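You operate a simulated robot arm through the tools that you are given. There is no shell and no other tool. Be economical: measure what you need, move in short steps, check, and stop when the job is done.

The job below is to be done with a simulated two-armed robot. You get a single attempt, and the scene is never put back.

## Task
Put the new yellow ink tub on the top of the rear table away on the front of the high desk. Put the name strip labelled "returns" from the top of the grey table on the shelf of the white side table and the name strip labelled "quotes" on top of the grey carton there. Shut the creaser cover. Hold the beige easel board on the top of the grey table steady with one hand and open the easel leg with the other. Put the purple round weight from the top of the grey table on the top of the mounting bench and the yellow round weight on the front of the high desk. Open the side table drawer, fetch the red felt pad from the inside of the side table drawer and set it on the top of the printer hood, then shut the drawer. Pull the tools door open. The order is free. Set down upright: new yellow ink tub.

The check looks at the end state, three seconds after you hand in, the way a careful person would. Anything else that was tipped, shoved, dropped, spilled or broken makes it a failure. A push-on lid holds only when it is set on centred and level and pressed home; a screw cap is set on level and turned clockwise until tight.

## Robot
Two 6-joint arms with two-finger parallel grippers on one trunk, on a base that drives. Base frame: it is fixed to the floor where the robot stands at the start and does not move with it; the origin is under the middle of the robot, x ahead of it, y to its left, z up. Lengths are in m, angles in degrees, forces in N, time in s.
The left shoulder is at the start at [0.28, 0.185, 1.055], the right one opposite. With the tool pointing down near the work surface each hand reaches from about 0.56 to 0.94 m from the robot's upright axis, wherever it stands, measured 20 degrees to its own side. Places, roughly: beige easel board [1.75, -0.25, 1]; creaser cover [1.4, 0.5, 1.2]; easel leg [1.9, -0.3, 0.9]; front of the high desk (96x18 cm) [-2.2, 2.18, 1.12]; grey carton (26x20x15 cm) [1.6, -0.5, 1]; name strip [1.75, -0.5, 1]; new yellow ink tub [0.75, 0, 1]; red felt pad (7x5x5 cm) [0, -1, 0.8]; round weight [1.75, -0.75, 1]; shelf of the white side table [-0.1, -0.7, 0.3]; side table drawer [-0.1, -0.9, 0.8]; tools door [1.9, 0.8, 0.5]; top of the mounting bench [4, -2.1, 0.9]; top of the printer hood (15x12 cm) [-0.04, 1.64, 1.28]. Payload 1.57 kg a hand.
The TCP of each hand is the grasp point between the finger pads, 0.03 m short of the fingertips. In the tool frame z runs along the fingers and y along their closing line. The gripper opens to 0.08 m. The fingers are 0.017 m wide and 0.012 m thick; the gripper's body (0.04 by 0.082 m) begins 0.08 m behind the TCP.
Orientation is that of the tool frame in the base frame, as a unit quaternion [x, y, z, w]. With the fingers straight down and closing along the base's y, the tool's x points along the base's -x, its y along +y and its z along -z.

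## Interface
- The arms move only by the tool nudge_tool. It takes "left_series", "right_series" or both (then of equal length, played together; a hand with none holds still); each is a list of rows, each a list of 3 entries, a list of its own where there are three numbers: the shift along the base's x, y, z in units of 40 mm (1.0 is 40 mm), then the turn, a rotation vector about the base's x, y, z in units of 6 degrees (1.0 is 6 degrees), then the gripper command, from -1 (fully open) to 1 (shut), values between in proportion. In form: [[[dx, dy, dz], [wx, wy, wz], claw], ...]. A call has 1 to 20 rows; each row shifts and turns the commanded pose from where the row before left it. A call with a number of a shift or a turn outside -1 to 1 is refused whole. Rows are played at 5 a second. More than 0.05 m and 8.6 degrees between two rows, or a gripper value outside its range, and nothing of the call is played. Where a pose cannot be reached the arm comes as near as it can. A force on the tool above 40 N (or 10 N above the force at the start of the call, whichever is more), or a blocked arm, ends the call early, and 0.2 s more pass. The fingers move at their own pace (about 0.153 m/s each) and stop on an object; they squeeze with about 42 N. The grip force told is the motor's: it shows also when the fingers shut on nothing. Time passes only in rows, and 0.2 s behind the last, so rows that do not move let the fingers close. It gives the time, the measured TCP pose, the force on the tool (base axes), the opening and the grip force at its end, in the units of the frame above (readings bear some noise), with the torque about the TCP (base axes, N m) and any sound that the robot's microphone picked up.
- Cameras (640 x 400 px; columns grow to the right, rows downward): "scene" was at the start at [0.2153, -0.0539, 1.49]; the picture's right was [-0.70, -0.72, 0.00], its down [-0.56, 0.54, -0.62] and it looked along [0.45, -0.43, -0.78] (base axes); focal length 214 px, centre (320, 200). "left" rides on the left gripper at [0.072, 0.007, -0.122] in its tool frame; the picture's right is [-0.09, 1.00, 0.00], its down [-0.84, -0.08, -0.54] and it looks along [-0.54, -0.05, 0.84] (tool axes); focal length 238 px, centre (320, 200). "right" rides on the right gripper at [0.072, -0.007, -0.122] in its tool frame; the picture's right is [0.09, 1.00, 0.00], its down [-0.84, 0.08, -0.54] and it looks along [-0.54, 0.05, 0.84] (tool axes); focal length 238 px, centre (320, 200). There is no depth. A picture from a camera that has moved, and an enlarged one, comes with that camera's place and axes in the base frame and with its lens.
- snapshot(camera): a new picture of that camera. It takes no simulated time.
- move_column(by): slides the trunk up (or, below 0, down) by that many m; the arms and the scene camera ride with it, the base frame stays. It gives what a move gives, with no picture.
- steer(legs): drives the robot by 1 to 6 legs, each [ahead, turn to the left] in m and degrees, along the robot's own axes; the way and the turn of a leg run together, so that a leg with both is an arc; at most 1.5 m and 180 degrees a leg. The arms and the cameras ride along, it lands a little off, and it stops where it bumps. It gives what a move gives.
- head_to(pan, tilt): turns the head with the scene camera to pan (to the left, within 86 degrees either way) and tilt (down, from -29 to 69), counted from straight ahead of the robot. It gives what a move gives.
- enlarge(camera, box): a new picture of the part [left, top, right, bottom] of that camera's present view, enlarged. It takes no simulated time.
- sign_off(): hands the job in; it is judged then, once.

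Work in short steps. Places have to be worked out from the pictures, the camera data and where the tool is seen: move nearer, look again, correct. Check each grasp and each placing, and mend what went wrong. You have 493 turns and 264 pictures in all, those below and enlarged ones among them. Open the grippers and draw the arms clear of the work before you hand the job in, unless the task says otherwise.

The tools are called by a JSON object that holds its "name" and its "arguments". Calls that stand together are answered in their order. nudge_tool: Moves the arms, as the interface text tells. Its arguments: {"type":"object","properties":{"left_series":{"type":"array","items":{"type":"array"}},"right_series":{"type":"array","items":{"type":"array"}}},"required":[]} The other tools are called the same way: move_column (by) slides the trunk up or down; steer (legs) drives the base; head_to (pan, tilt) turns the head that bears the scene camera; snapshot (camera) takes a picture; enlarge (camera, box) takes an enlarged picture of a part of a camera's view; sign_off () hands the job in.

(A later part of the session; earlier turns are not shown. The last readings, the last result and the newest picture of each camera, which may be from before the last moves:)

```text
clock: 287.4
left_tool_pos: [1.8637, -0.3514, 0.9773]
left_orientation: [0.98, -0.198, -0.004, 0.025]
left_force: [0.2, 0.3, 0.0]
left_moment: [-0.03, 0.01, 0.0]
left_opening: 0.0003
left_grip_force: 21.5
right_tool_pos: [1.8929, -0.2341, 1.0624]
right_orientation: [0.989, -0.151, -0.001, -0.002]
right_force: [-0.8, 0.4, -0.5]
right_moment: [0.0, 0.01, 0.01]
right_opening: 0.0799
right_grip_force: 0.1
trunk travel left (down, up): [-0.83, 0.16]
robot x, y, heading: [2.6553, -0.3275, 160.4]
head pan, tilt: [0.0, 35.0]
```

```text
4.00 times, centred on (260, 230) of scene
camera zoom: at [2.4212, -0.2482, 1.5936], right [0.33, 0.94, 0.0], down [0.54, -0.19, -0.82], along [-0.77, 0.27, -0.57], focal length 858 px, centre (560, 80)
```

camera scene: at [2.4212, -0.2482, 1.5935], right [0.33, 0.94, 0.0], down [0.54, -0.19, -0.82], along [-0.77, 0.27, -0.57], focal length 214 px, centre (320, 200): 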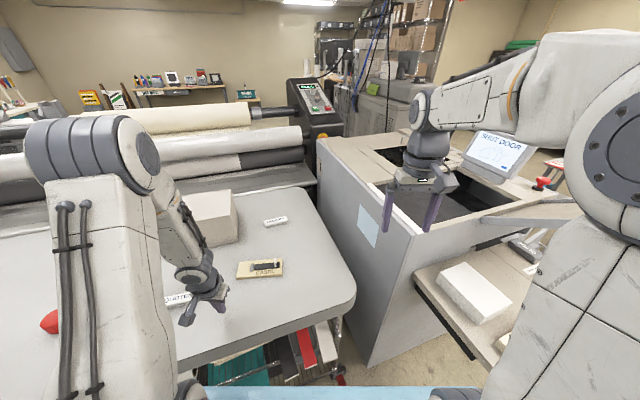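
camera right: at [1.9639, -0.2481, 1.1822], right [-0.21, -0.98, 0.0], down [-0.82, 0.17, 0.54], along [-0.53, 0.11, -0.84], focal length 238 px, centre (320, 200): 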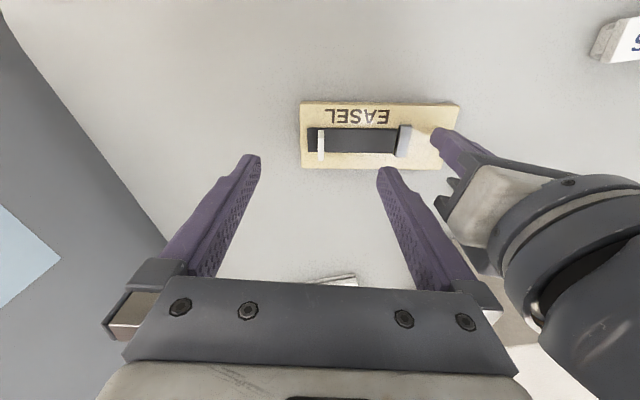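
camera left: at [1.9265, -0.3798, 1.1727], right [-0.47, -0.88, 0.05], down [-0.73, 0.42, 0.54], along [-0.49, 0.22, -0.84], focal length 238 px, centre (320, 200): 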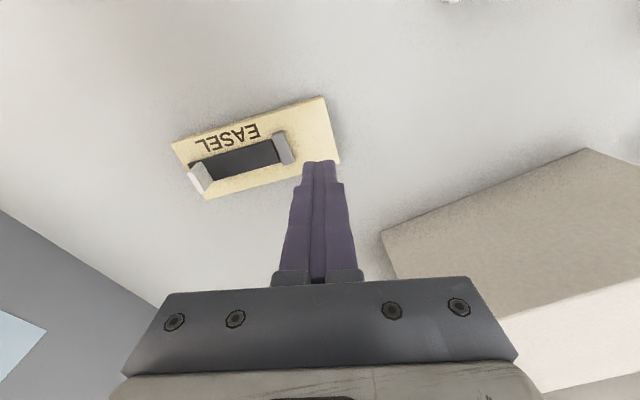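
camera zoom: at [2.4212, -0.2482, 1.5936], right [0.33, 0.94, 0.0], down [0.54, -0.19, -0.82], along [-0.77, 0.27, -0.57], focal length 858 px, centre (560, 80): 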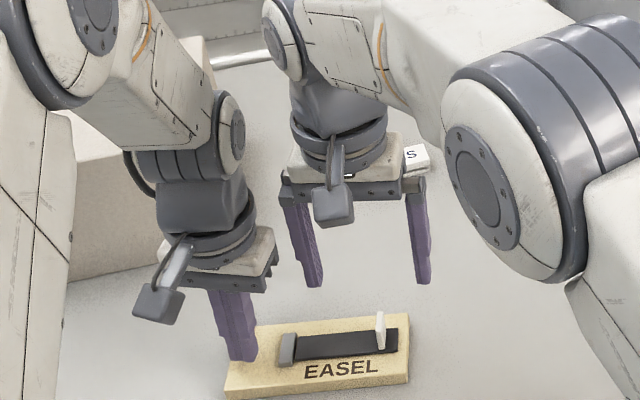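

Aligned. I now press with the left (few mm) and lower the right hand so its fingertips straddle the fin.

{"name": "nudge_tool", "arguments": {"left_series": [[[0, 0, -0.1], [0, 0, 0], 1], [[0, 0, -0.1], [0, 0, 0], 1], [[0, 0, -0.1], [0, 0, 0], 1], [[0, 0, 0], [0, 0, 0], 1]], "right_series": [[[-0.1, 0, -0.7], [0, 0, 0], -1], [[0, 0, -0.7], [0, 0, 0], -1], [[0, 0, -0.5], [0, 0, 0], -1], [[0, 0, -0.1], [0, 0, 0], -1]]}}

{"name": "snapshot", "arguments": {"camera": "right"}}

{"name": "enlarge", "arguments": {"camera": "scene", "box": [200, 210, 320, 285]}}

```text
clock: 288.4
left_tool_pos: [1.8649, -0.3516, 0.9661]
left_orientation: [0.98, -0.198, -0.004, 0.024]
left_force: [4.0, -0.5, 16.6]
left_moment: [0.04, -0.13, -0.03]
left_opening: 0.0
left_grip_force: 21.3
right_tool_pos: [1.8895, -0.2352, 0.9827]
right_orientation: [0.989, -0.15, -0.001, -0.002]
right_force: [0.8, -1.1, 0.5]
right_moment: [0.03, 0.02, 0.0]
right_opening: 0.0799
right_grip_force: 0.0
trunk travel left (down, up): [-0.83, 0.16]
robot x, y, heading: [2.6572, -0.3298, 160.9]
head pan, tilt: [0.0, 35.0]
```

```text
155 pictures are left
camera right: at [1.9604, -0.2489, 1.1032], right [-0.21, -0.98, 0.0], down [-0.82, 0.17, 0.54], along [-0.53, 0.11, -0.84], focal length 238 px, centre (320, 200)
```

right: 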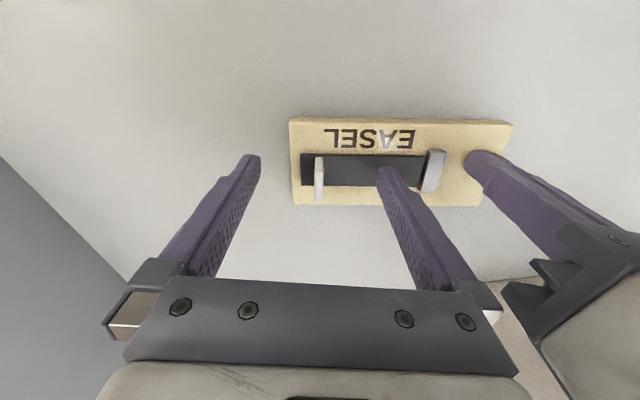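

```text
5.33 times, centred on (260, 248) of scene
camera zoom: at [2.4221, -0.2483, 1.5939], right [0.33, 0.94, 0.0], down [0.54, -0.19, -0.82], along [-0.77, 0.27, -0.57], focal length 1144 px, centre (640, -53)
```

zoom: 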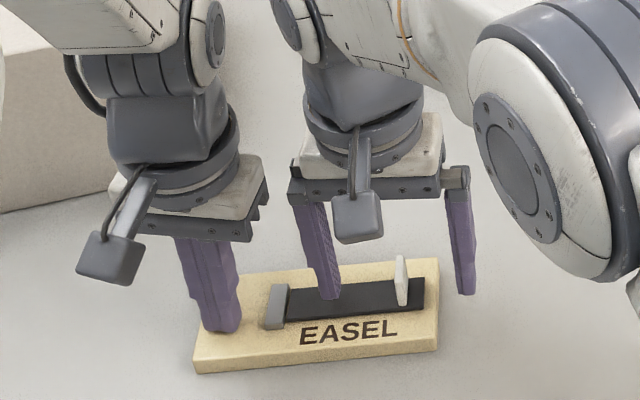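

Left presses with ≈17 N. I fine-tune the right (−8 mm x, −5 mm z) and close on the fin.

{"name": "nudge_tool", "arguments": {"right_series": [[[-0.2, 0, -0.06], [0, 0, 0], -1], [[0, 0, -0.07], [0, 0, 0], -1], [[0, 0, 0], [0, 0, 0], 1], [[0, 0, 0], [0, 0, 0], 1], [[0, 0, 0], [0, 0, 0], 1]]}}

{"name": "snapshot", "arguments": {"camera": "right"}}

```text
clock: 289.6
left_tool_pos: [1.8654, -0.35, 0.9663]
left_orientation: [0.98, -0.198, -0.007, 0.026]
left_force: [-2.9, -8.1, 20.7]
left_moment: [-0.15, 0.07, -0.01]
left_opening: 0.0
left_grip_force: 21.9
right_tool_pos: [1.882, -0.2327, 0.9783]
right_orientation: [0.989, -0.149, 0.0, -0.002]
right_force: [5.2, 13.1, 3.8]
right_moment: [0.2, -0.15, 0.46]
right_opening: 0.006
right_grip_force: 25.8
trunk travel left (down, up): [-0.83, 0.16]
robot x, y, heading: [2.6544, -0.3286, 160.8]
head pan, tilt: [0.0, 35.0]
```

```text
153 pictures are left
camera right: at [1.9519, -0.2469, 1.0979], right [-0.21, -0.98, 0.0], down [-0.82, 0.17, 0.54], along [-0.53, 0.12, -0.84], focal length 238 px, centre (320, 200)
```

right: 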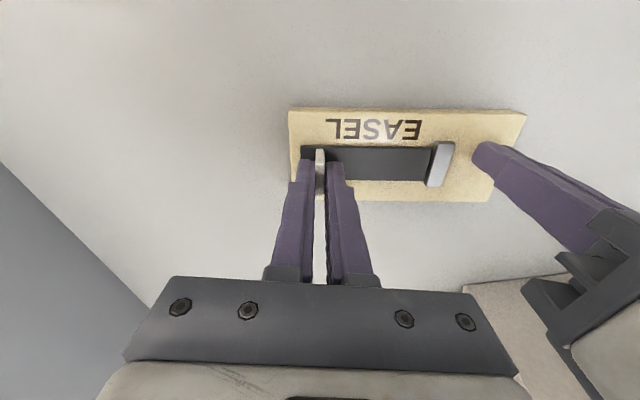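

Fin gripped. The right wrist will lean south as the leg rises, so first I tilt the left hand 30° away (southward), keeping its tips on the board.

{"name": "nudge_tool", "arguments": {"left_series": [[[-0.02, -0.07, 0.25], [0.956, -0.292, 0], 1], [[-0.02, -0.07, 0], [0.956, -0.292, 0], 1], [[-0.02, -0.07, -0.02], [0.956, -0.292, 0], 1], [[-0.02, -0.07, -0.02], [0.956, -0.292, 0], 1], [[-0.02, -0.07, -0.04], [0.956, -0.292, 0], 1], [[0, 0, 0], [0, 0, 0], 1]]}}

{"name": "enlarge", "arguments": {"camera": "scene", "box": [180, 190, 340, 290]}}

```text
clock: 291.0
left_tool_pos: [1.8611, -0.3643, 0.9709]
left_orientation: [0.953, -0.192, 0.021, -0.235]
left_force: [-0.4, 0.3, -0.1]
left_moment: [0.03, -0.01, 0.0]
left_opening: 0.0
left_grip_force: 21.1
right_tool_pos: [1.8792, -0.2344, 0.9768]
right_orientation: [0.989, -0.149, -0.002, -0.001]
right_force: [0.2, -0.6, 5.2]
right_moment: [-0.16, 0.07, 0.02]
right_opening: 0.0052
right_grip_force: 25.6
trunk travel left (down, up): [-0.83, 0.16]
robot x, y, heading: [2.6572, -0.3278, 160.9]
head pan, tilt: [0.0, 35.0]
```

```text
4.00 times, centred on (260, 240) of scene
camera zoom: at [2.4214, -0.2484, 1.5936], right [0.33, 0.94, 0.0], down [0.54, -0.19, -0.82], along [-0.77, 0.27, -0.57], focal length 858 px, centre (560, 40)
```

zoom: 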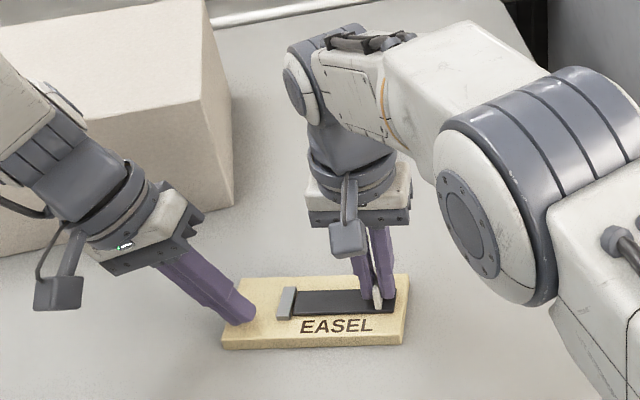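

Good clearance now. Left presses again, and I begin the lifting arc with the right hand (3 rows of 6°).

{"name": "nudge_tool", "arguments": {"left_series": [[[0, 0, -0.1], [0, 0, 0], 1], [[0, 0, -0.1], [0, 0, 0], 1], [[0, 0, -0.05], [0, 0, 0], 1], [[0, 0, 0], [0, 0, 0], 1], [[0, 0, 0], [0, 0, 0], 1]], "right_series": [[[0, 0, 0], [0, 0, 0], 1], [[0, 0, 0], [0, 0, 0], 1], [[-0.03, -0.098, 0.2175], [0.956, -0.292, 0], 1], [[-0.036, -0.12, 0.205], [0.956, -0.292, 0], 1], [[-0.043, -0.141, 0.1925], [0.956, -0.292, 0], 1]]}}

{"name": "enlarge", "arguments": {"camera": "scene", "box": [180, 190, 340, 290]}}

```text
clock: 291.9
left_tool_pos: [1.8601, -0.3646, 0.9675]
left_orientation: [0.952, -0.194, 0.02, -0.235]
left_force: [4.5, -1.9, 18.7]
left_moment: [-0.02, -0.26, -0.01]
left_opening: 0.0
left_grip_force: 21.4
right_tool_pos: [1.8791, -0.2416, 0.9895]
right_orientation: [0.986, -0.149, 0.01, -0.078]
right_force: [-2.2, -1.1, 0.3]
right_moment: [-0.11, -0.13, -0.23]
right_opening: 0.0048
right_grip_force: 24.3
right hand out of reach, approached as far as the arm can: row 4
trunk travel left (down, up): [-0.83, 0.16]
robot x, y, heading: [2.6547, -0.3335, 160.6]
head pan, tilt: [0.0, 35.0]
stopped in row 4 (left hand): the force on the tool passed its limit at 44 N (the readings are from after the stop); the commanded pose is now the measured one
```

```text
4.00 times, centred on (260, 240) of scene
camera zoom: at [2.4224, -0.2483, 1.5937], right [0.33, 0.94, 0.0], down [0.54, -0.19, -0.82], along [-0.77, 0.27, -0.57], focal length 858 px, centre (560, 40)
```

zoom: 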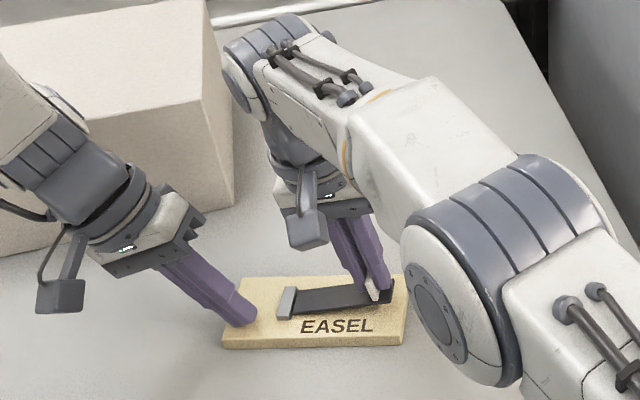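

The leg is rising (~10°). The right arm can't rotate more, so I continue the arc with pure translation, letting the fin pivot between the fingertips.

{"name": "nudge_tool", "arguments": {"right_series": [[[-0.022, -0.072, 0.208], [0, 0, 0], 1], [[-0.028, -0.093, 0.195], [0, 0, 0], 1], [[-0.034, -0.112, 0.188], [0, 0, 0], 1]]}}

{"name": "enlarge", "arguments": {"camera": "scene", "box": [180, 190, 340, 290]}}

```text
clock: 292.7
left_tool_pos: [1.859, -0.3664, 0.9677]
left_orientation: [0.953, -0.192, 0.017, -0.234]
left_force: [4.9, -4.9, 37.6]
left_moment: [-0.03, -0.25, -0.04]
left_opening: 0.0
left_grip_force: 21.3
right_tool_pos: [1.8794, -0.2506, 1.011]
right_orientation: [0.986, -0.148, 0.01, -0.08]
right_force: [-4.9, -0.2, -8.8]
right_moment: [0.52, -0.18, -0.56]
right_opening: 0.0095
right_grip_force: 27.7
right hand out of reach, approached as far as the arm can: row 3
trunk travel left (down, up): [-0.83, 0.16]
robot x, y, heading: [2.6524, -0.3299, 160.8]
head pan, tilt: [0.0, 35.0]
```

```text
4.00 times, centred on (260, 240) of scene
camera zoom: at [2.4225, -0.2485, 1.5939], right [0.33, 0.94, 0.0], down [0.54, -0.19, -0.82], along [-0.77, 0.27, -0.57], focal length 858 px, centre (560, 40)
```

zoom: 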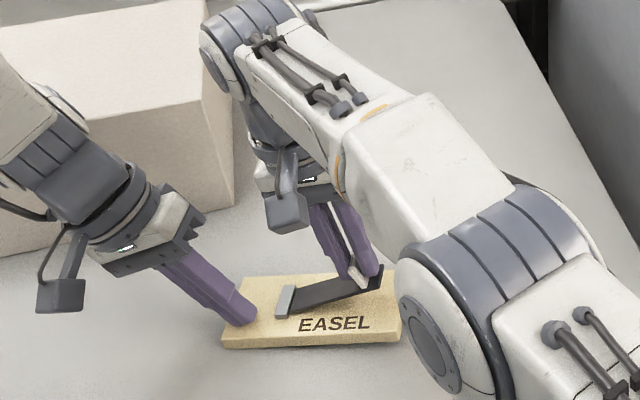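

About 23°. Now I open the right fingers, rise slightly, and check whether the leg stays up.

{"name": "nudge_tool", "arguments": {"right_series": [[[0, 0, 0], [0, 0, 0], 0], [[0, 0, 0], [0, 0, 0], -1], [[0.1, 0.3, 0.5], [0, 0, 0], -1], [[0.1, 0.3, 0.6], [0, 0, 0], -1]]}}

{"name": "enlarge", "arguments": {"camera": "scene", "box": [180, 190, 340, 290]}}

```text
clock: 293.7
left_tool_pos: [1.8596, -0.3637, 0.966]
left_orientation: [0.952, -0.193, 0.019, -0.235]
left_force: [-1.5, 3.0, 30.7]
left_moment: [0.18, -0.06, 0.01]
left_opening: 0.0003
left_grip_force: 21.3
right_tool_pos: [1.8867, -0.2275, 1.057]
right_orientation: [0.986, -0.149, 0.009, -0.079]
right_force: [0.4, 0.8, 0.4]
right_moment: [0.01, 0.03, -0.01]
right_opening: 0.0802
right_grip_force: 0.2
trunk travel left (down, up): [-0.83, 0.16]
robot x, y, heading: [2.6566, -0.3285, 160.6]
head pan, tilt: [0.0, 35.0]
```

```text
4.00 times, centred on (260, 240) of scene
camera zoom: at [2.4223, -0.2482, 1.5937], right [0.33, 0.94, 0.0], down [0.54, -0.19, -0.82], along [-0.77, 0.27, -0.57], focal length 858 px, centre (560, 40)
```

zoom: 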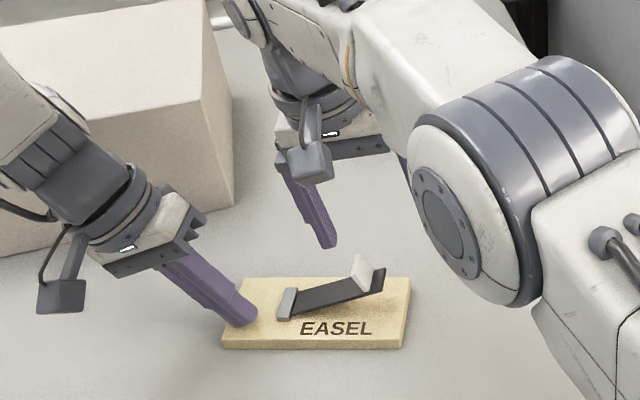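

The leg stays at ~22° by friction. Next I close the right fingers and tilt them −50° (wrist to the north), to scoop under the leg's tip from its free end.

{"name": "nudge_tool", "arguments": {"right_series": [[[0.08, 0.18, 0.3], [-0.956, 0.292, 0], -1], [[0.08, 0.18, 0], [-0.956, 0.292, 0], -1], [[0.08, 0.18, 0], [-0.956, 0.292, 0], 0], [[0.08, 0.18, 0], [-0.956, 0.292, 0], 1], [[0.08, 0.18, 0], [-0.956, 0.292, 0], 1], [[0.08, 0.18, 0], [-0.956, 0.292, 0], 1], [[0.08, 0.18, 0], [-0.956, 0.292, 0], 1], [[0.08, 0.18, 0], [-0.956, 0.292, 0], 1], [[0.08, 0.18, 0], [-0.956, 0.292, 0], 1], [[0.08, 0.18, 0], [-0.956, 0.292, 0], 1]]}}

{"name": "enlarge", "arguments": {"camera": "scene", "box": [180, 190, 340, 290]}}

{"name": "snapshot", "arguments": {"camera": "right"}}

```text
clock: 295.9
left_tool_pos: [1.8592, -0.3634, 0.9663]
left_orientation: [0.952, -0.194, 0.019, -0.236]
left_force: [0.3, 0.6, 30.2]
left_moment: [0.13, -0.15, -0.03]
left_opening: 0.0
left_grip_force: 21.2
right_tool_pos: [1.9193, -0.1559, 1.0675]
right_orientation: [0.893, -0.135, -0.065, 0.425]
right_force: [0.3, 0.6, 0.4]
right_moment: [0.04, 0.01, 0.0]
right_opening: 0.0
right_grip_force: 21.2
trunk travel left (down, up): [-0.83, 0.16]
robot x, y, heading: [2.652, -0.3295, 160.8]
head pan, tilt: [0.0, 35.0]
```

```text
4.00 times, centred on (260, 240) of scene
camera zoom: at [2.4227, -0.2484, 1.5939], right [0.33, 0.94, 0.0], down [0.54, -0.19, -0.82], along [-0.77, 0.27, -0.57], focal length 858 px, centre (560, 40)
```

zoom: 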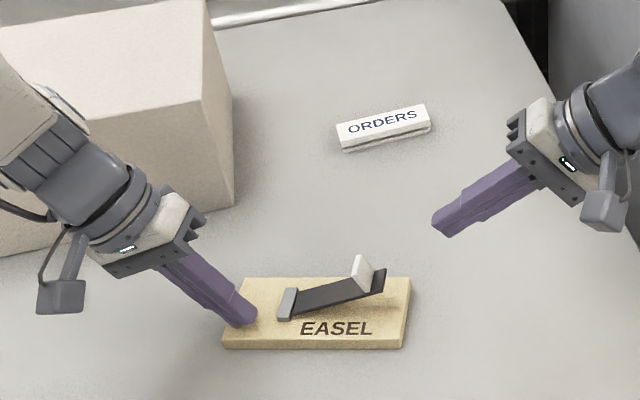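

```text
147 pictures are left
camera right: at [2.0176, -0.0813, 1.1382], right [-0.1, -0.63, 0.77], down [-0.69, 0.6, 0.4], along [-0.72, -0.49, -0.49], focal length 238 px, centre (320, 200)
```

right: 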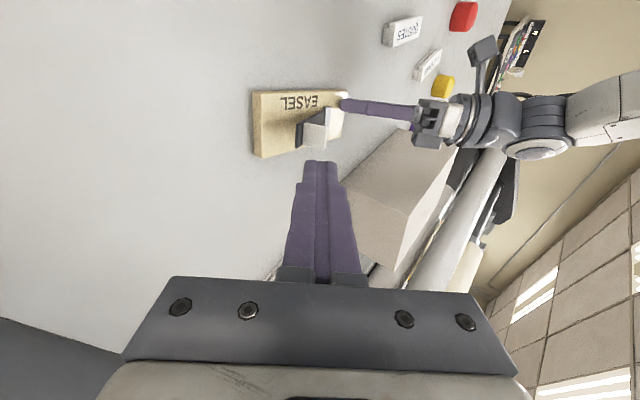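

Symmetric and in line with the leg. Lower to tip height ≈0.956 and move in under the leg tip.

{"name": "nudge_tool", "arguments": {"right_series": [[[0, 0, -0.77], [0, 0, 0], 1], [[0, 0, -0.77], [0, 0, 0], 1], [[0, 0, -0.77], [0, 0, 0], 1], [[-0.141, -0.462, 0], [0, 0, 0], 1], [[-0.141, -0.462, 0], [0, 0, 0], 1], [[-0.141, -0.462, 0], [0, 0, 0], 1]]}}

{"name": "enlarge", "arguments": {"camera": "scene", "box": [180, 190, 340, 290]}}

```text
clock: 297.3
left_tool_pos: [1.8601, -0.3642, 0.966]
left_orientation: [0.953, -0.194, 0.018, -0.234]
left_force: [-0.3, -1.1, 29.9]
left_moment: [0.05, -0.13, -0.03]
left_opening: 0.0
left_grip_force: 21.2
right_tool_pos: [1.9028, -0.2102, 0.9767]
right_orientation: [0.893, -0.134, -0.065, 0.424]
right_force: [-0.4, -0.2, 0.9]
right_moment: [0.0, -0.01, 0.03]
right_opening: 0.0
right_grip_force: 21.1
trunk travel left (down, up): [-0.83, 0.16]
robot x, y, heading: [2.6546, -0.328, 160.4]
head pan, tilt: [0.0, 35.0]
```

```text
4.00 times, centred on (260, 240) of scene
camera zoom: at [2.4227, -0.2482, 1.5938], right [0.33, 0.94, 0.0], down [0.54, -0.19, -0.82], along [-0.77, 0.27, -0.57], focal length 858 px, centre (560, 40)
```

zoom: 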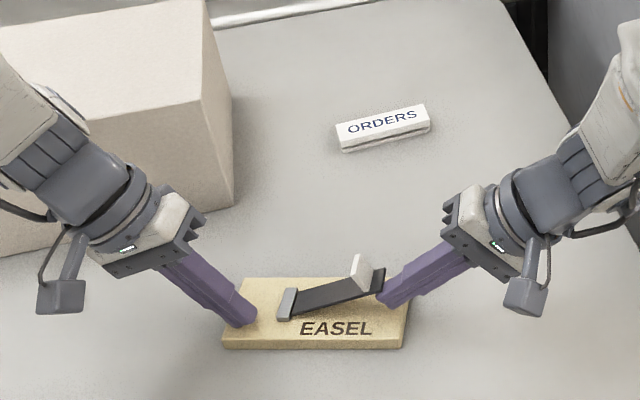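

The tips are at the underside of the leg tip. I push in 12 mm and follow the lifting arc.

{"name": "nudge_tool", "arguments": {"right_series": [[[-0.088, -0.287, 0.02], [0, 0, 0], 1], [[0, 0, 0.25], [0, 0, 0], 1], [[-0.044, -0.143, 0.275], [0, 0, 0], 1], [[-0.051, -0.167, 0.25], [0, 0, 0], 1], [[-0.066, -0.215, 0.225], [0, 0, 0], 1]]}}

{"name": "enlarge", "arguments": {"camera": "scene", "box": [180, 190, 340, 290]}}

```text
clock: 298.5
left_tool_pos: [1.8604, -0.364, 0.9662]
left_orientation: [0.953, -0.194, 0.018, -0.233]
left_force: [-1.3, -0.5, 30.3]
left_moment: [0.09, -0.1, -0.02]
left_opening: 0.0001
left_grip_force: 21.4
right_tool_pos: [1.8933, -0.2444, 1.0162]
right_orientation: [0.893, -0.135, -0.064, 0.424]
right_force: [-0.1, -0.5, 0.5]
right_moment: [0.0, 0.0, 0.0]
right_opening: 0.0001
right_grip_force: 20.8
trunk travel left (down, up): [-0.83, 0.16]
robot x, y, heading: [2.6566, -0.3294, 160.6]
head pan, tilt: [0.0, 35.0]
```

```text
4.00 times, centred on (260, 240) of scene
camera zoom: at [2.4226, -0.2482, 1.5938], right [0.33, 0.94, 0.0], down [0.54, -0.19, -0.82], along [-0.77, 0.27, -0.57], focal length 858 px, centre (560, 40)
```

zoom: 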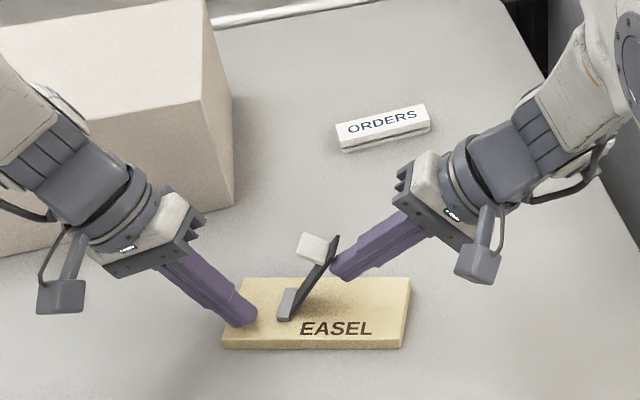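

Works well: the leg is at ~60°. I continue the arc toward vertical and a bit beyond.

{"name": "nudge_tool", "arguments": {"right_series": [[[-0.073, -0.239, 0.175], [0, 0, 0], 1], [[-0.08, -0.263, 0.125], [0, 0, 0], 1], [[-0.088, -0.287, 0.075], [0, 0, 0], 1], [[-0.088, -0.287, 0.0], [0, 0, 0], 1]]}}

{"name": "enlarge", "arguments": {"camera": "scene", "box": [180, 190, 340, 290]}}

```text
clock: 299.5
left_tool_pos: [1.8585, -0.3683, 0.9684]
left_orientation: [0.953, -0.193, 0.016, -0.233]
left_force: [4.0, -4.0, 21.3]
left_moment: [-0.08, -0.24, -0.02]
left_opening: 0.0
left_grip_force: 21.7
right_tool_pos: [1.8806, -0.277, 1.033]
right_orientation: [0.893, -0.136, -0.067, 0.424]
right_force: [-1.7, 3.4, -0.2]
right_moment: [0.03, 0.0, -0.08]
right_opening: 0.0
right_grip_force: 20.9
trunk travel left (down, up): [-0.83, 0.16]
robot x, y, heading: [2.6545, -0.3297, 160.9]
head pan, tilt: [0.0, 35.0]
stopped in row 4 (left hand): the force on the tool passed its limit at 42 N (the readings are from after the stop); the commanded pose is now the measured one
```

```text
4.00 times, centred on (260, 240) of scene
camera zoom: at [2.4226, -0.2481, 1.5934], right [0.33, 0.94, 0.0], down [0.54, -0.19, -0.82], along [-0.77, 0.27, -0.57], focal length 858 px, centre (560, 40)
```

zoom: 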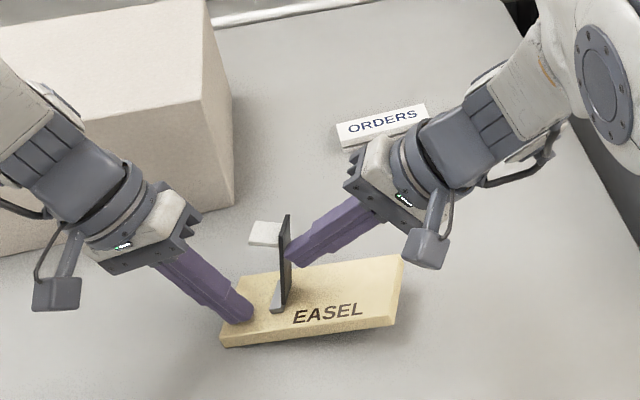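

The leg reached its stop (~90°) and the board's north end is lifting a little. I withdraw the right hand northward so the board settles.

{"name": "nudge_tool", "arguments": {"right_series": [[[0.088, 0.287, 0], [0, 0, 0], 1], [[0.14, 0.46, 0.1], [0, 0, 0], 1], [[0.2, 0.7, 0.3], [0, 0, 0], 1], [[0.2, 0.7, 0.6], [0, 0, 0], 1]]}}

{"name": "enlarge", "arguments": {"camera": "scene", "box": [180, 190, 340, 290]}}

```text
clock: 300.5
left_tool_pos: [1.8576, -0.3675, 0.9677]
left_orientation: [0.953, -0.193, 0.017, -0.233]
left_force: [-0.8, 6.2, 17.1]
left_moment: [0.24, -0.12, 0.01]
left_opening: 0.0
left_grip_force: 21.1
right_tool_pos: [1.9055, -0.1937, 1.0723]
right_orientation: [0.893, -0.135, -0.066, 0.423]
right_force: [-0.5, 0.6, 1.0]
right_moment: [-0.01, -0.02, 0.05]
right_opening: 0.0002
right_grip_force: 21.1
trunk travel left (down, up): [-0.83, 0.16]
robot x, y, heading: [2.6517, -0.3287, 160.7]
head pan, tilt: [0.0, 35.0]
```

```text
4.00 times, centred on (260, 240) of scene
camera zoom: at [2.4217, -0.2482, 1.5936], right [0.33, 0.94, 0.0], down [0.54, -0.19, -0.82], along [-0.77, 0.27, -0.57], focal length 858 px, centre (560, 40)
```

zoom: 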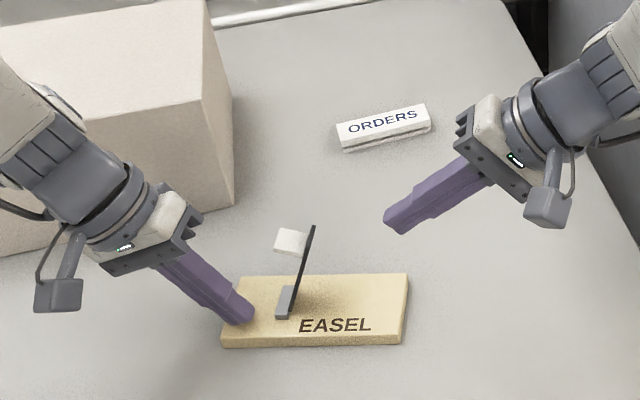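

Board flat with the leg standing open. I lift both hands away and restore them to point straight down.

{"name": "nudge_tool", "arguments": {"left_series": [[[-0.1, -0.3, 0.6], [0, 0, 0], 1], [[-0.14, -0.45, 0.8], [0, 0, 0], 1], [[-0.1, -0.45, 0.8], [0, 0, 0], 1], [[0, -0.3, 0.9], [-0.956, 0.292, 0], 1], [[0, 0, 0.9], [-0.956, 0.292, 0], 0], [[0, 0, 0.5], [-0.956, 0.292, 0], -1], [[0.3, 0, 0], [-0.956, 0.292, 0], -1], [[0.3, 0, 0], [-0.956, 0.292, 0], -1], [[0.3, 0, 0], [0, 0, 0], -1], [[0.3, 0, 0], [0, 0, 0], -1]], "right_series": [[[0.1, 0.3, 0.8], [0, 0, 0], 1], [[0.1, 0.3, 0.9], [0, 0, 0], 1], [[0.3, 0.3, 0.9], [0.956, -0.292, 0], 0], [[0.3, 0.3, 0.5], [0.956, -0.292, 0], -1], [[0.3, 0.3, 0], [0.956, -0.292, 0], -1], [[0.3, 0, 0], [0.956, -0.292, 0], -1], [[0.3, 0, 0], [0.956, -0.292, 0], -1], [[0, 0, 0], [0.956, -0.292, 0], -1], [[0, 0, 0], [0.956, -0.292, 0], -1], [[0, 0, 0], [0.956, -0.292, 0], -1]]}}

{"name": "snapshot", "arguments": {"camera": "scene"}}

```text
clock: 302.7
left_tool_pos: [1.8927, -0.4266, 1.1465]
left_orientation: [0.979, -0.2, -0.009, 0.026]
left_force: [0.7, 0.6, 0.8]
left_moment: [-0.01, -0.02, -0.02]
left_opening: 0.0802
left_grip_force: 0.0
right_tool_pos: [1.9722, -0.132, 1.1975]
right_orientation: [0.989, -0.148, -0.008, 0.024]
right_force: [0.3, 0.8, -0.3]
right_moment: [0.01, 0.0, 0.0]
right_opening: 0.08
right_grip_force: 0.1
trunk travel left (down, up): [-0.83, 0.16]
robot x, y, heading: [2.6542, -0.3294, 160.7]
head pan, tilt: [0.0, 35.0]
```

```text
142 pictures are left
camera scene: at [2.4211, -0.2484, 1.5935], right [0.33, 0.94, 0.0], down [0.54, -0.19, -0.82], along [-0.77, 0.27, -0.57], focal length 214 px, centre (320, 200)
```

scene: 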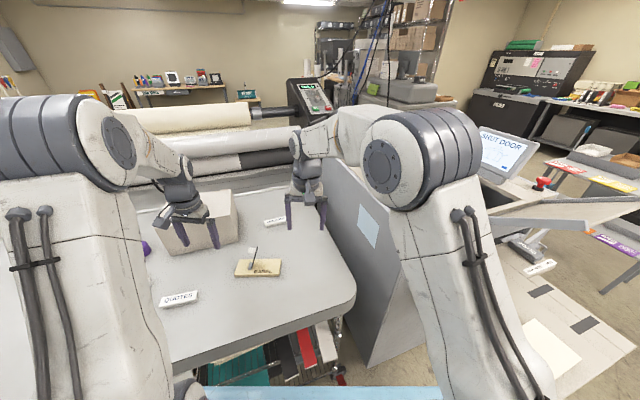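

Something changed at the right (creaser out-tray area). I zoom there.

{"name": "enlarge", "arguments": {"camera": "scene", "box": [440, 170, 640, 400]}}

{"name": "head_to", "arguments": {"pan": -45, "tilt": 45}}

{"name": "snapshot", "arguments": {"camera": "scene"}}

```text
1.74 times, centred on (540, 285) of scene
camera zoom: at [2.4211, -0.2484, 1.5935], right [0.33, 0.94, 0.0], down [0.54, -0.19, -0.82], along [-0.77, 0.27, -0.57], focal length 373 px, centre (-63, 52)
```

zoom: 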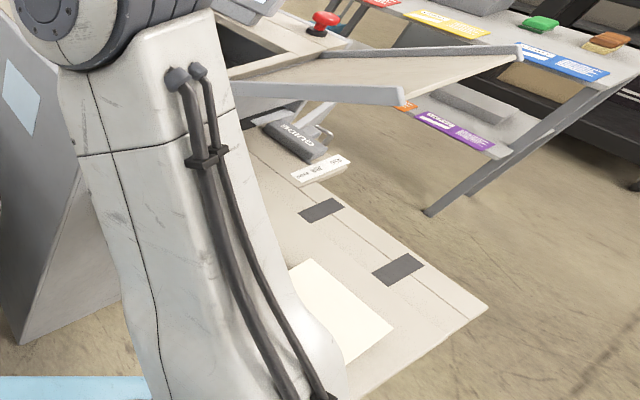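

```text
clock: 303.8
left_tool_pos: [1.8921, -0.4272, 1.1469]
left_orientation: [0.979, -0.2, -0.009, 0.026]
left_force: [-0.3, -0.2, 0.0]
left_moment: [-0.01, 0.01, 0.0]
left_opening: 0.0801
left_grip_force: 0.1
right_tool_pos: [1.9725, -0.1336, 1.1969]
right_orientation: [0.989, -0.148, -0.008, 0.024]
right_force: [0.4, 0.8, -0.2]
right_moment: [-0.03, -0.02, 0.0]
right_opening: 0.0798
right_grip_force: 0.1
trunk travel left (down, up): [-0.83, 0.16]
robot x, y, heading: [2.6536, -0.327, 160.9]
head pan, tilt: [-45.0, 45.0]
```

```text
140 pictures are left
camera scene: at [2.4689, -0.2042, 1.5787], right [0.9, 0.43, 0.0], down [0.31, -0.64, -0.71], along [-0.31, 0.64, -0.71], focal length 214 px, centre (320, 200)
```

scene: 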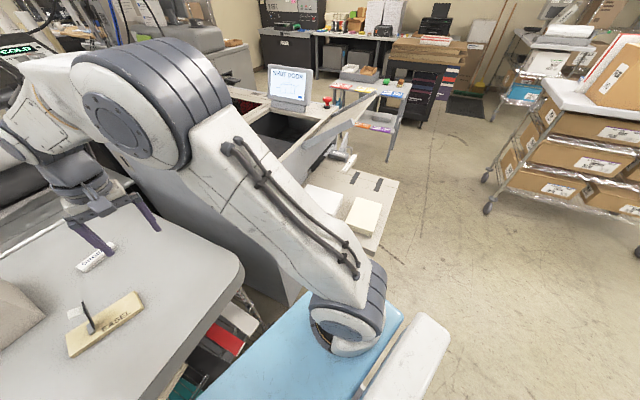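

All fine: the out-tray and stack are in place. Now I reposition for the strips: robot to ≈(2.66,−0.8) heading ≈140°, so strips can be gripped across their width.

{"name": "steer", "arguments": {"legs": [[-0.25, 0], [0, 109], [0.5, 0], [0, -130], [0.26, 0]]}}

{"name": "head_to", "arguments": {"pan": 15, "tilt": 40}}

{"name": "snapshot", "arguments": {"camera": "scene"}}

```text
clock: 319.6
left_tool_pos: [1.939, -0.5621, 1.1464]
left_orientation: [0.927, -0.374, -0.013, 0.025]
left_force: [0.1, -0.8, 0.1]
left_moment: [0.04, 0.01, -0.03]
left_opening: 0.08
left_grip_force: 0.0
right_tool_pos: [2.1204, -0.3152, 1.1982]
right_orientation: [0.945, -0.325, -0.012, 0.023]
right_force: [-0.5, 0.2, 1.0]
right_moment: [-0.01, -0.02, 0.0]
right_opening: 0.08
right_grip_force: 0.0
trunk travel left (down, up): [-0.83, 0.16]
robot x, y, heading: [2.6879, -0.7386, 140.0]
head pan, tilt: [-45.0, 45.0]
```

```text
clock: 320.9
left_tool_pos: [1.9394, -0.5599, 1.1468]
left_orientation: [0.927, -0.374, -0.014, 0.023]
left_force: [-0.7, 0.4, 0.7]
left_moment: [0.03, 0.01, 0.03]
left_opening: 0.0799
left_grip_force: 0.2
right_tool_pos: [2.1203, -0.3152, 1.1959]
right_orientation: [0.945, -0.326, -0.012, 0.023]
right_force: [-0.9, 0.3, -0.3]
right_moment: [-0.01, 0.0, 0.0]
right_opening: 0.08
right_grip_force: 0.1
trunk travel left (down, up): [-0.83, 0.16]
robot x, y, heading: [2.6841, -0.7412, 140.0]
head pan, tilt: [15.0, 40.0]
```

```text
139 pictures are left
camera scene: at [2.4884, -0.603, 1.586], right [0.42, 0.91, 0.0], down [0.58, -0.27, -0.77], along [-0.69, 0.32, -0.64], focal length 214 px, centre (320, 200)
```

scene: 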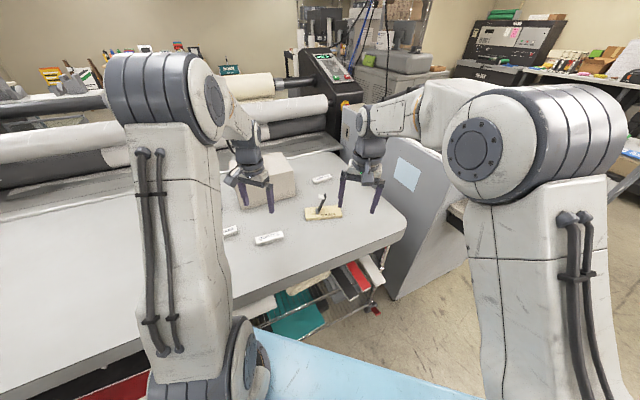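

Left hand is nearly above the "quotes" strip. I check with the left camera.

{"name": "snapshot", "arguments": {"camera": "left"}}

{"name": "enlarge", "arguments": {"camera": "scene", "box": [210, 160, 370, 260]}}

```text
138 pictures are left
camera left: at [1.991, -0.6123, 1.268], right [-0.76, -0.65, 0.05], down [-0.53, 0.65, 0.54], along [-0.39, 0.38, -0.84], focal length 238 px, centre (320, 200)
```

left: 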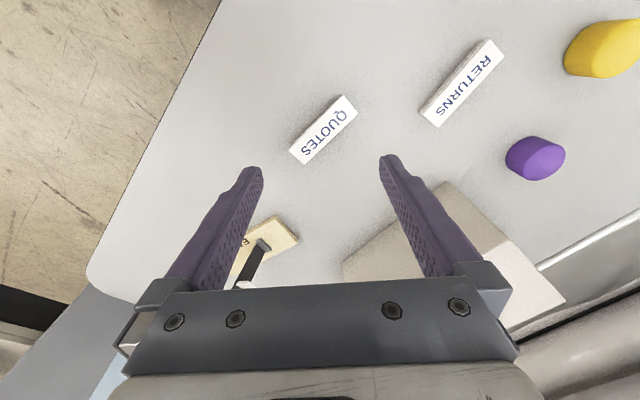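

```text
4.00 times, centred on (290, 210) of scene
camera zoom: at [2.4884, -0.603, 1.586], right [0.42, 0.91, 0.0], down [0.58, -0.27, -0.77], along [-0.69, 0.32, -0.64], focal length 858 px, centre (440, 160)
```

zoom: 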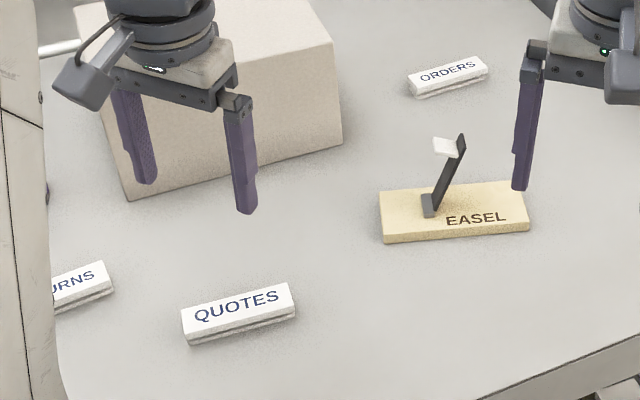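

Quotes strip: centre (1.910,−0.555), ≈10.4×2.4 cm, long axis ≈ y. I yaw the left hand −50° so it closes across the strip.

{"name": "nudge_tool", "arguments": {"left_series": [[[-0.08, 0.01, 0], [0.03, -0.04, -0.92], -1], [[-0.08, 0.01, 0], [0.03, -0.04, -0.92], -1], [[-0.08, 0.01, 0], [0.03, -0.04, -0.92], -1], [[-0.08, 0.01, 0], [0.03, -0.04, -0.92], -1], [[-0.08, 0.01, 0], [0.03, -0.04, -0.92], -1], [[-0.08, 0.01, 0], [0.03, -0.04, -0.92], -1], [[-0.08, 0.01, 0], [0.03, -0.04, -0.92], -1], [[-0.08, 0.01, 0], [0.03, -0.04, -0.92], -1], [[-0.08, 0.01, 0], [0.03, -0.04, -0.92], -1]]}}

{"name": "snapshot", "arguments": {"camera": "left"}}

```text
clock: 322.9
left_tool_pos: [1.9103, -0.5575, 1.1466]
left_orientation: [-0.684, 0.73, 0.01, 0.004]
left_force: [0.9, 0.0, 0.7]
left_moment: [0.02, 0.03, 0.0]
left_opening: 0.0798
left_grip_force: 0.1
right_tool_pos: [2.1204, -0.3147, 1.1969]
right_orientation: [0.945, -0.326, -0.012, 0.022]
right_force: [0.6, -0.1, -0.6]
right_moment: [0.0, 0.0, -0.03]
right_opening: 0.0801
right_grip_force: 0.0
trunk travel left (down, up): [-0.83, 0.16]
robot x, y, heading: [2.6873, -0.7397, 139.9]
head pan, tilt: [15.0, 40.0]
```

```text
136 pictures are left
camera left: at [1.8997, -0.6319, 1.2669], right [-0.99, 0.16, 0.01], down [0.13, 0.82, 0.56], along [0.08, 0.55, -0.83], focal length 238 px, centre (320, 200)
```

left: 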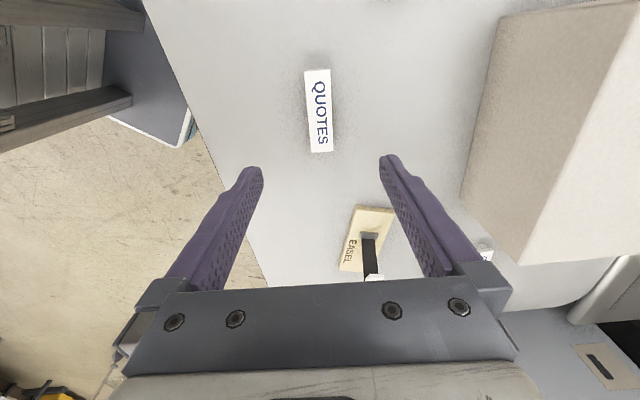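

Perfectly aligned. I descend to z≈0.966 and close on the strip.

{"name": "nudge_tool", "arguments": {"left_series": [[[0, 0, -0.9], [0, 0, 0], -1], [[0, 0, -0.9], [0, 0, 0], -1], [[0, 0, -0.9], [0, 0, 0], -1], [[0, 0, -0.9], [0, 0, 0], -1], [[0, 0, -0.5], [0, 0, 0], -1], [[0, 0, -0.4], [0, 0, 0], -1], [[0, 0, 0], [0, 0, 0], 1], [[0, 0, 0], [0, 0, 0], 1], [[0, 0, 0], [0, 0, 0], 1]]}}

{"name": "snapshot", "arguments": {"camera": "left"}}

```text
clock: 324.9
left_tool_pos: [1.91, -0.5578, 0.966]
left_orientation: [-0.684, 0.729, 0.01, 0.004]
left_force: [0.3, 0.1, -0.5]
left_moment: [-0.01, 0.01, 0.01]
left_opening: 0.031
left_grip_force: 39.9
right_tool_pos: [2.12, -0.3155, 1.1969]
right_orientation: [0.945, -0.326, -0.012, 0.023]
right_force: [-0.5, 0.2, -0.2]
right_moment: [0.0, -0.02, 0.02]
right_opening: 0.0803
right_grip_force: 0.1
trunk travel left (down, up): [-0.83, 0.16]
robot x, y, heading: [2.685, -0.7413, 140.2]
head pan, tilt: [15.0, 40.0]
```

```text
135 pictures are left
camera left: at [1.8999, -0.632, 1.0874], right [-0.99, 0.15, 0.01], down [0.13, 0.82, 0.56], along [0.08, 0.55, -0.83], focal length 238 px, centre (320, 200)
```

left: 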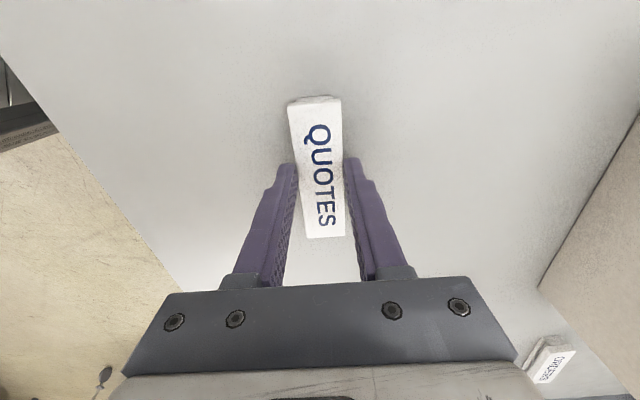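

Strip gripped. I lift it, and drive round to stand closer to the carton (heading 180°, x≈2.5, y≈−0.52).

{"name": "nudge_tool", "arguments": {"left_series": [[[0, 0, 0.8], [0, 0, 0], 1], [[0, 0, 0.9], [0, 0, 0], 1], [[0, 0, 0.9], [0, 0, 0], 1], [[0, 0, 0.9], [0, 0, 0], 1], [[0, 0, 0.9], [0, 0, 0], 1], [[0, 0, 0.9], [0, 0, 0], 1], [[0, 0, 0.8], [0, 0, 0], 1]]}}

{"name": "steer", "arguments": {"legs": [[-0.2, 0], [0, -50], [0.33, 0], [0, 89], [0.32, 0]]}}

{"name": "head_to", "arguments": {"pan": 0, "tilt": 35}}

{"name": "snapshot", "arguments": {"camera": "scene"}}

```text
clock: 326.5
left_tool_pos: [1.912, -0.559, 1.2122]
left_orientation: [-0.684, 0.729, 0.009, 0.003]
left_force: [0.9, -0.5, 0.2]
left_moment: [-0.02, 0.03, 0.02]
left_opening: 0.0307
left_grip_force: 39.6
right_tool_pos: [2.1187, -0.3143, 1.1963]
right_orientation: [0.945, -0.325, -0.011, 0.024]
right_force: [0.0, 0.6, 0.4]
right_moment: [-0.02, 0.02, -0.01]
right_opening: 0.0801
right_grip_force: 0.1
trunk travel left (down, up): [-0.83, 0.16]
robot x, y, heading: [2.6883, -0.7423, 140.2]
head pan, tilt: [15.0, 40.0]
```

```text
clock: 337.6
left_tool_pos: [1.8009, -0.8724, 1.2108]
left_orientation: [0.889, -0.458, -0.01, 0.0]
left_force: [0.3, -0.7, -0.7]
left_moment: [-0.01, 0.0, -0.03]
left_opening: 0.0306
left_grip_force: 39.7
right_tool_pos: [1.8095, -0.5528, 1.1976]
right_orientation: [1.0, 0.009, -0.003, 0.026]
right_force: [0.6, 0.8, -0.1]
right_moment: [0.03, 0.0, -0.03]
right_opening: 0.08
right_grip_force: 0.1
trunk travel left (down, up): [-0.83, 0.16]
robot x, y, heading: [2.5146, -0.5277, 179.0]
head pan, tilt: [15.0, 40.0]
```

```text
clock: 338.3
left_tool_pos: [1.8014, -0.8722, 1.2103]
left_orientation: [0.888, -0.459, -0.01, -0.001]
left_force: [-0.3, -0.1, -1.0]
left_moment: [0.0, -0.03, 0.01]
left_opening: 0.0308
left_grip_force: 39.4
right_tool_pos: [1.8101, -0.5526, 1.1968]
right_orientation: [1.0, 0.009, -0.003, 0.025]
right_force: [0.1, 0.7, 0.0]
right_moment: [0.0, 0.02, -0.01]
right_opening: 0.0801
right_grip_force: 0.0
trunk travel left (down, up): [-0.83, 0.16]
robot x, y, heading: [2.5195, -0.5282, 178.9]
head pan, tilt: [0.0, 35.0]
```

```text
134 pictures are left
camera scene: at [2.2711, -0.5227, 1.5935], right [0.02, 1.0, 0.0], down [0.57, -0.01, -0.82], along [-0.82, 0.02, -0.57], focal length 214 px, centre (320, 200)
```

scene: 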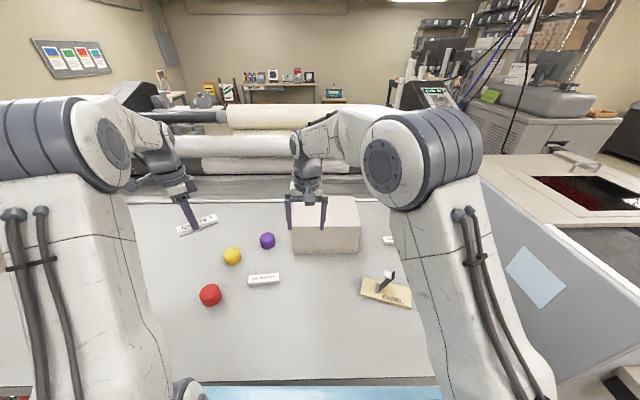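

Easel stands OK. Carton top centre ≈(1.59,−0.485), z≈1.08. I move the right hand aside and bring the strip over (1.63,−0.50).

{"name": "nudge_tool", "arguments": {"left_series": [[[0, 0, 0], [0, 0, 0], 1], [[0, 0, 0], [0, 0, 0], 1], [[0, 0, 0], [0, 0, 0], 1], [[-0.43, 0.93, 0], [0, 0, 0], 1], [[-0.43, 0.93, 0], [0, 0, 0], 1], [[-0.43, 0.93, 0], [0, 0, 0], 1], [[-0.43, 0.93, 0], [0, 0, 0], 1], [[-0.43, 0.93, 0], [0, 0, 0], 1], [[-0.43, 0.93, 0], [0, 0, 0], 1], [[-0.43, 0.93, 0], [0, 0, 0], 1], [[-0.43, 0.93, 0], [0, 0, 0], 1], [[-0.43, 0.93, 0], [0, 0, 0], 1], [[-0.43, 0.93, 0], [0, 0, 0], 1]], "right_series": [[[0.5, 0.9, 0], [0, 0, 0], -1], [[0.5, 0.9, 0], [0, 0, 0], -1], [[0.5, 0.9, 0], [0, 0, 0], -1], [[0.5, 0.9, 0], [0, 0, 0], -1], [[0.5, 0.9, 0], [0, 0, 0], -1], [[0.5, 0.9, 0], [0, 0, 0], -1], [[0.5, 0.9, 0], [0, 0, 0], -1], [[0, 0, 0], [0, 0, 0], -1], [[0, 0, 0], [0, 0, 0], -1], [[0, 0, 0], [0, 0, 0], -1], [[0, 0, 0], [0, 0, 0], -1], [[0, 0, 0], [0, 0, 0], -1], [[0, 0, 0], [0, 0, 0], -1]]}}

{"name": "snapshot", "arguments": {"camera": "left"}}

{"name": "enlarge", "arguments": {"camera": "scene", "box": [220, 140, 420, 265]}}

```text
clock: 341.1
left_tool_pos: [1.6662, -0.5202, 1.2014]
left_orientation: [0.889, -0.458, -0.01, 0.0]
left_force: [0.4, -0.2, -0.3]
left_moment: [0.02, 0.01, 0.0]
left_opening: 0.0307
left_grip_force: 39.7
left hand out of reach, approached as far as the arm can: row 12, 13
right_tool_pos: [1.9504, -0.3027, 1.1956]
right_orientation: [1.0, 0.009, -0.003, 0.026]
right_force: [1.0, -0.6, 0.0]
right_moment: [0.05, -0.01, -0.01]
right_opening: 0.0804
right_grip_force: 0.0
trunk travel left (down, up): [-0.83, 0.16]
robot x, y, heading: [2.5201, -0.5266, 178.9]
head pan, tilt: [0.0, 35.0]
```

```text
133 pictures are left
camera left: at [1.7041, -0.5847, 1.3218], right [-0.86, -0.5, 0.01], down [-0.41, 0.72, 0.56], along [-0.29, 0.48, -0.83], focal length 238 px, centre (320, 200)
```

left: 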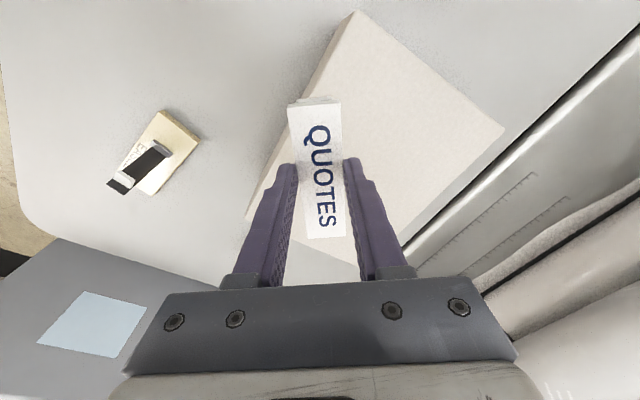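

```text
3.20 times, centred on (320, 202) of scene
camera zoom: at [2.2715, -0.5231, 1.5936], right [0.02, 1.0, 0.0], down [0.57, -0.01, -0.82], along [-0.82, 0.02, -0.57], focal length 686 px, centre (320, 192)
```

zoom: 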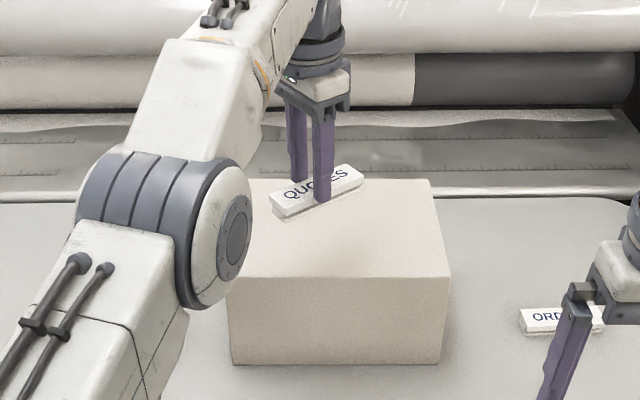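

Carton top spans x 1.50–1.69, y −0.617…−0.36. The strip centre must move ~5 cm further west; I drive the robot forward 0.05.

{"name": "steer", "arguments": {"legs": [[0.05, 0]]}}

{"name": "nudge_tool", "arguments": {"left_series": [[[0, 0, -0.7], [0, 0, 0], 1], [[0, 0, -0.7], [0, 0, 0], 1], [[0, 0, -0.2], [0, 0, 0], 1], [[0, 0, -0.1], [0, 0, 0], 1], [[0, 0, -0.1], [0, 0, 0], 1]]}}

{"name": "enlarge", "arguments": {"camera": "scene", "box": [220, 140, 420, 265]}}

```text
clock: 342.1
left_tool_pos: [1.6155, -0.5197, 1.2019]
left_orientation: [0.889, -0.458, -0.01, 0.0]
left_force: [0.4, 0.1, -0.1]
left_moment: [-0.04, -0.04, 0.0]
left_opening: 0.0306
left_grip_force: 40.0
right_tool_pos: [1.9, -0.3005, 1.1973]
right_orientation: [1.0, 0.01, -0.003, 0.025]
right_force: [0.1, -0.1, -0.3]
right_moment: [0.01, 0.03, 0.01]
right_opening: 0.0804
right_grip_force: 0.1
trunk travel left (down, up): [-0.83, 0.16]
robot x, y, heading: [2.4676, -0.5249, 178.8]
head pan, tilt: [0.0, 35.0]
```

```text
clock: 343.3
left_tool_pos: [1.6155, -0.5197, 1.1284]
left_orientation: [0.889, -0.458, -0.009, 0.0]
left_force: [1.0, -0.7, -0.6]
left_moment: [0.01, -0.01, -0.01]
left_opening: 0.0307
left_grip_force: 40.2
right_tool_pos: [1.8987, -0.2998, 1.1973]
right_orientation: [1.0, 0.009, -0.003, 0.025]
right_force: [-0.7, -0.3, -0.7]
right_moment: [0.05, 0.0, 0.01]
right_opening: 0.0799
right_grip_force: 0.1
trunk travel left (down, up): [-0.83, 0.16]
robot x, y, heading: [2.4677, -0.5269, 178.7]
head pan, tilt: [0.0, 35.0]
```

```text
3.20 times, centred on (320, 202) of scene
camera zoom: at [2.2207, -0.5216, 1.5935], right [0.02, 1.0, 0.0], down [0.57, -0.01, -0.82], along [-0.82, 0.02, -0.57], focal length 686 px, centre (320, 192)
```

zoom: 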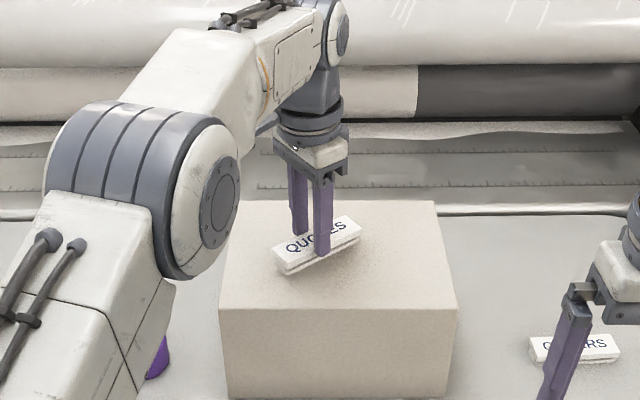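

Still ~12 mm above. Lower to contact.

{"name": "nudge_tool", "arguments": {"left_series": [[[0, 0, -0.12], [0, 0, 0], 1], [[0, 0, -0.12], [0, 0, 0], 1], [[0, 0, -0.1], [0, 0, 0], 1]]}}

```text
clock: 344.1
left_tool_pos: [1.6158, -0.5184, 1.1162]
left_orientation: [0.889, -0.458, -0.011, -0.001]
left_force: [2.1, -0.3, 5.2]
left_moment: [0.17, 0.02, -0.02]
left_opening: 0.0307
left_grip_force: 39.3
right_tool_pos: [1.8985, -0.3005, 1.1971]
right_orientation: [1.0, 0.01, -0.003, 0.026]
right_force: [0.1, 0.1, 0.0]
right_moment: [0.03, -0.02, 0.01]
right_opening: 0.0802
right_grip_force: 0.0
trunk travel left (down, up): [-0.83, 0.16]
robot x, y, heading: [2.4668, -0.5268, 178.9]
head pan, tilt: [0.0, 35.0]
```

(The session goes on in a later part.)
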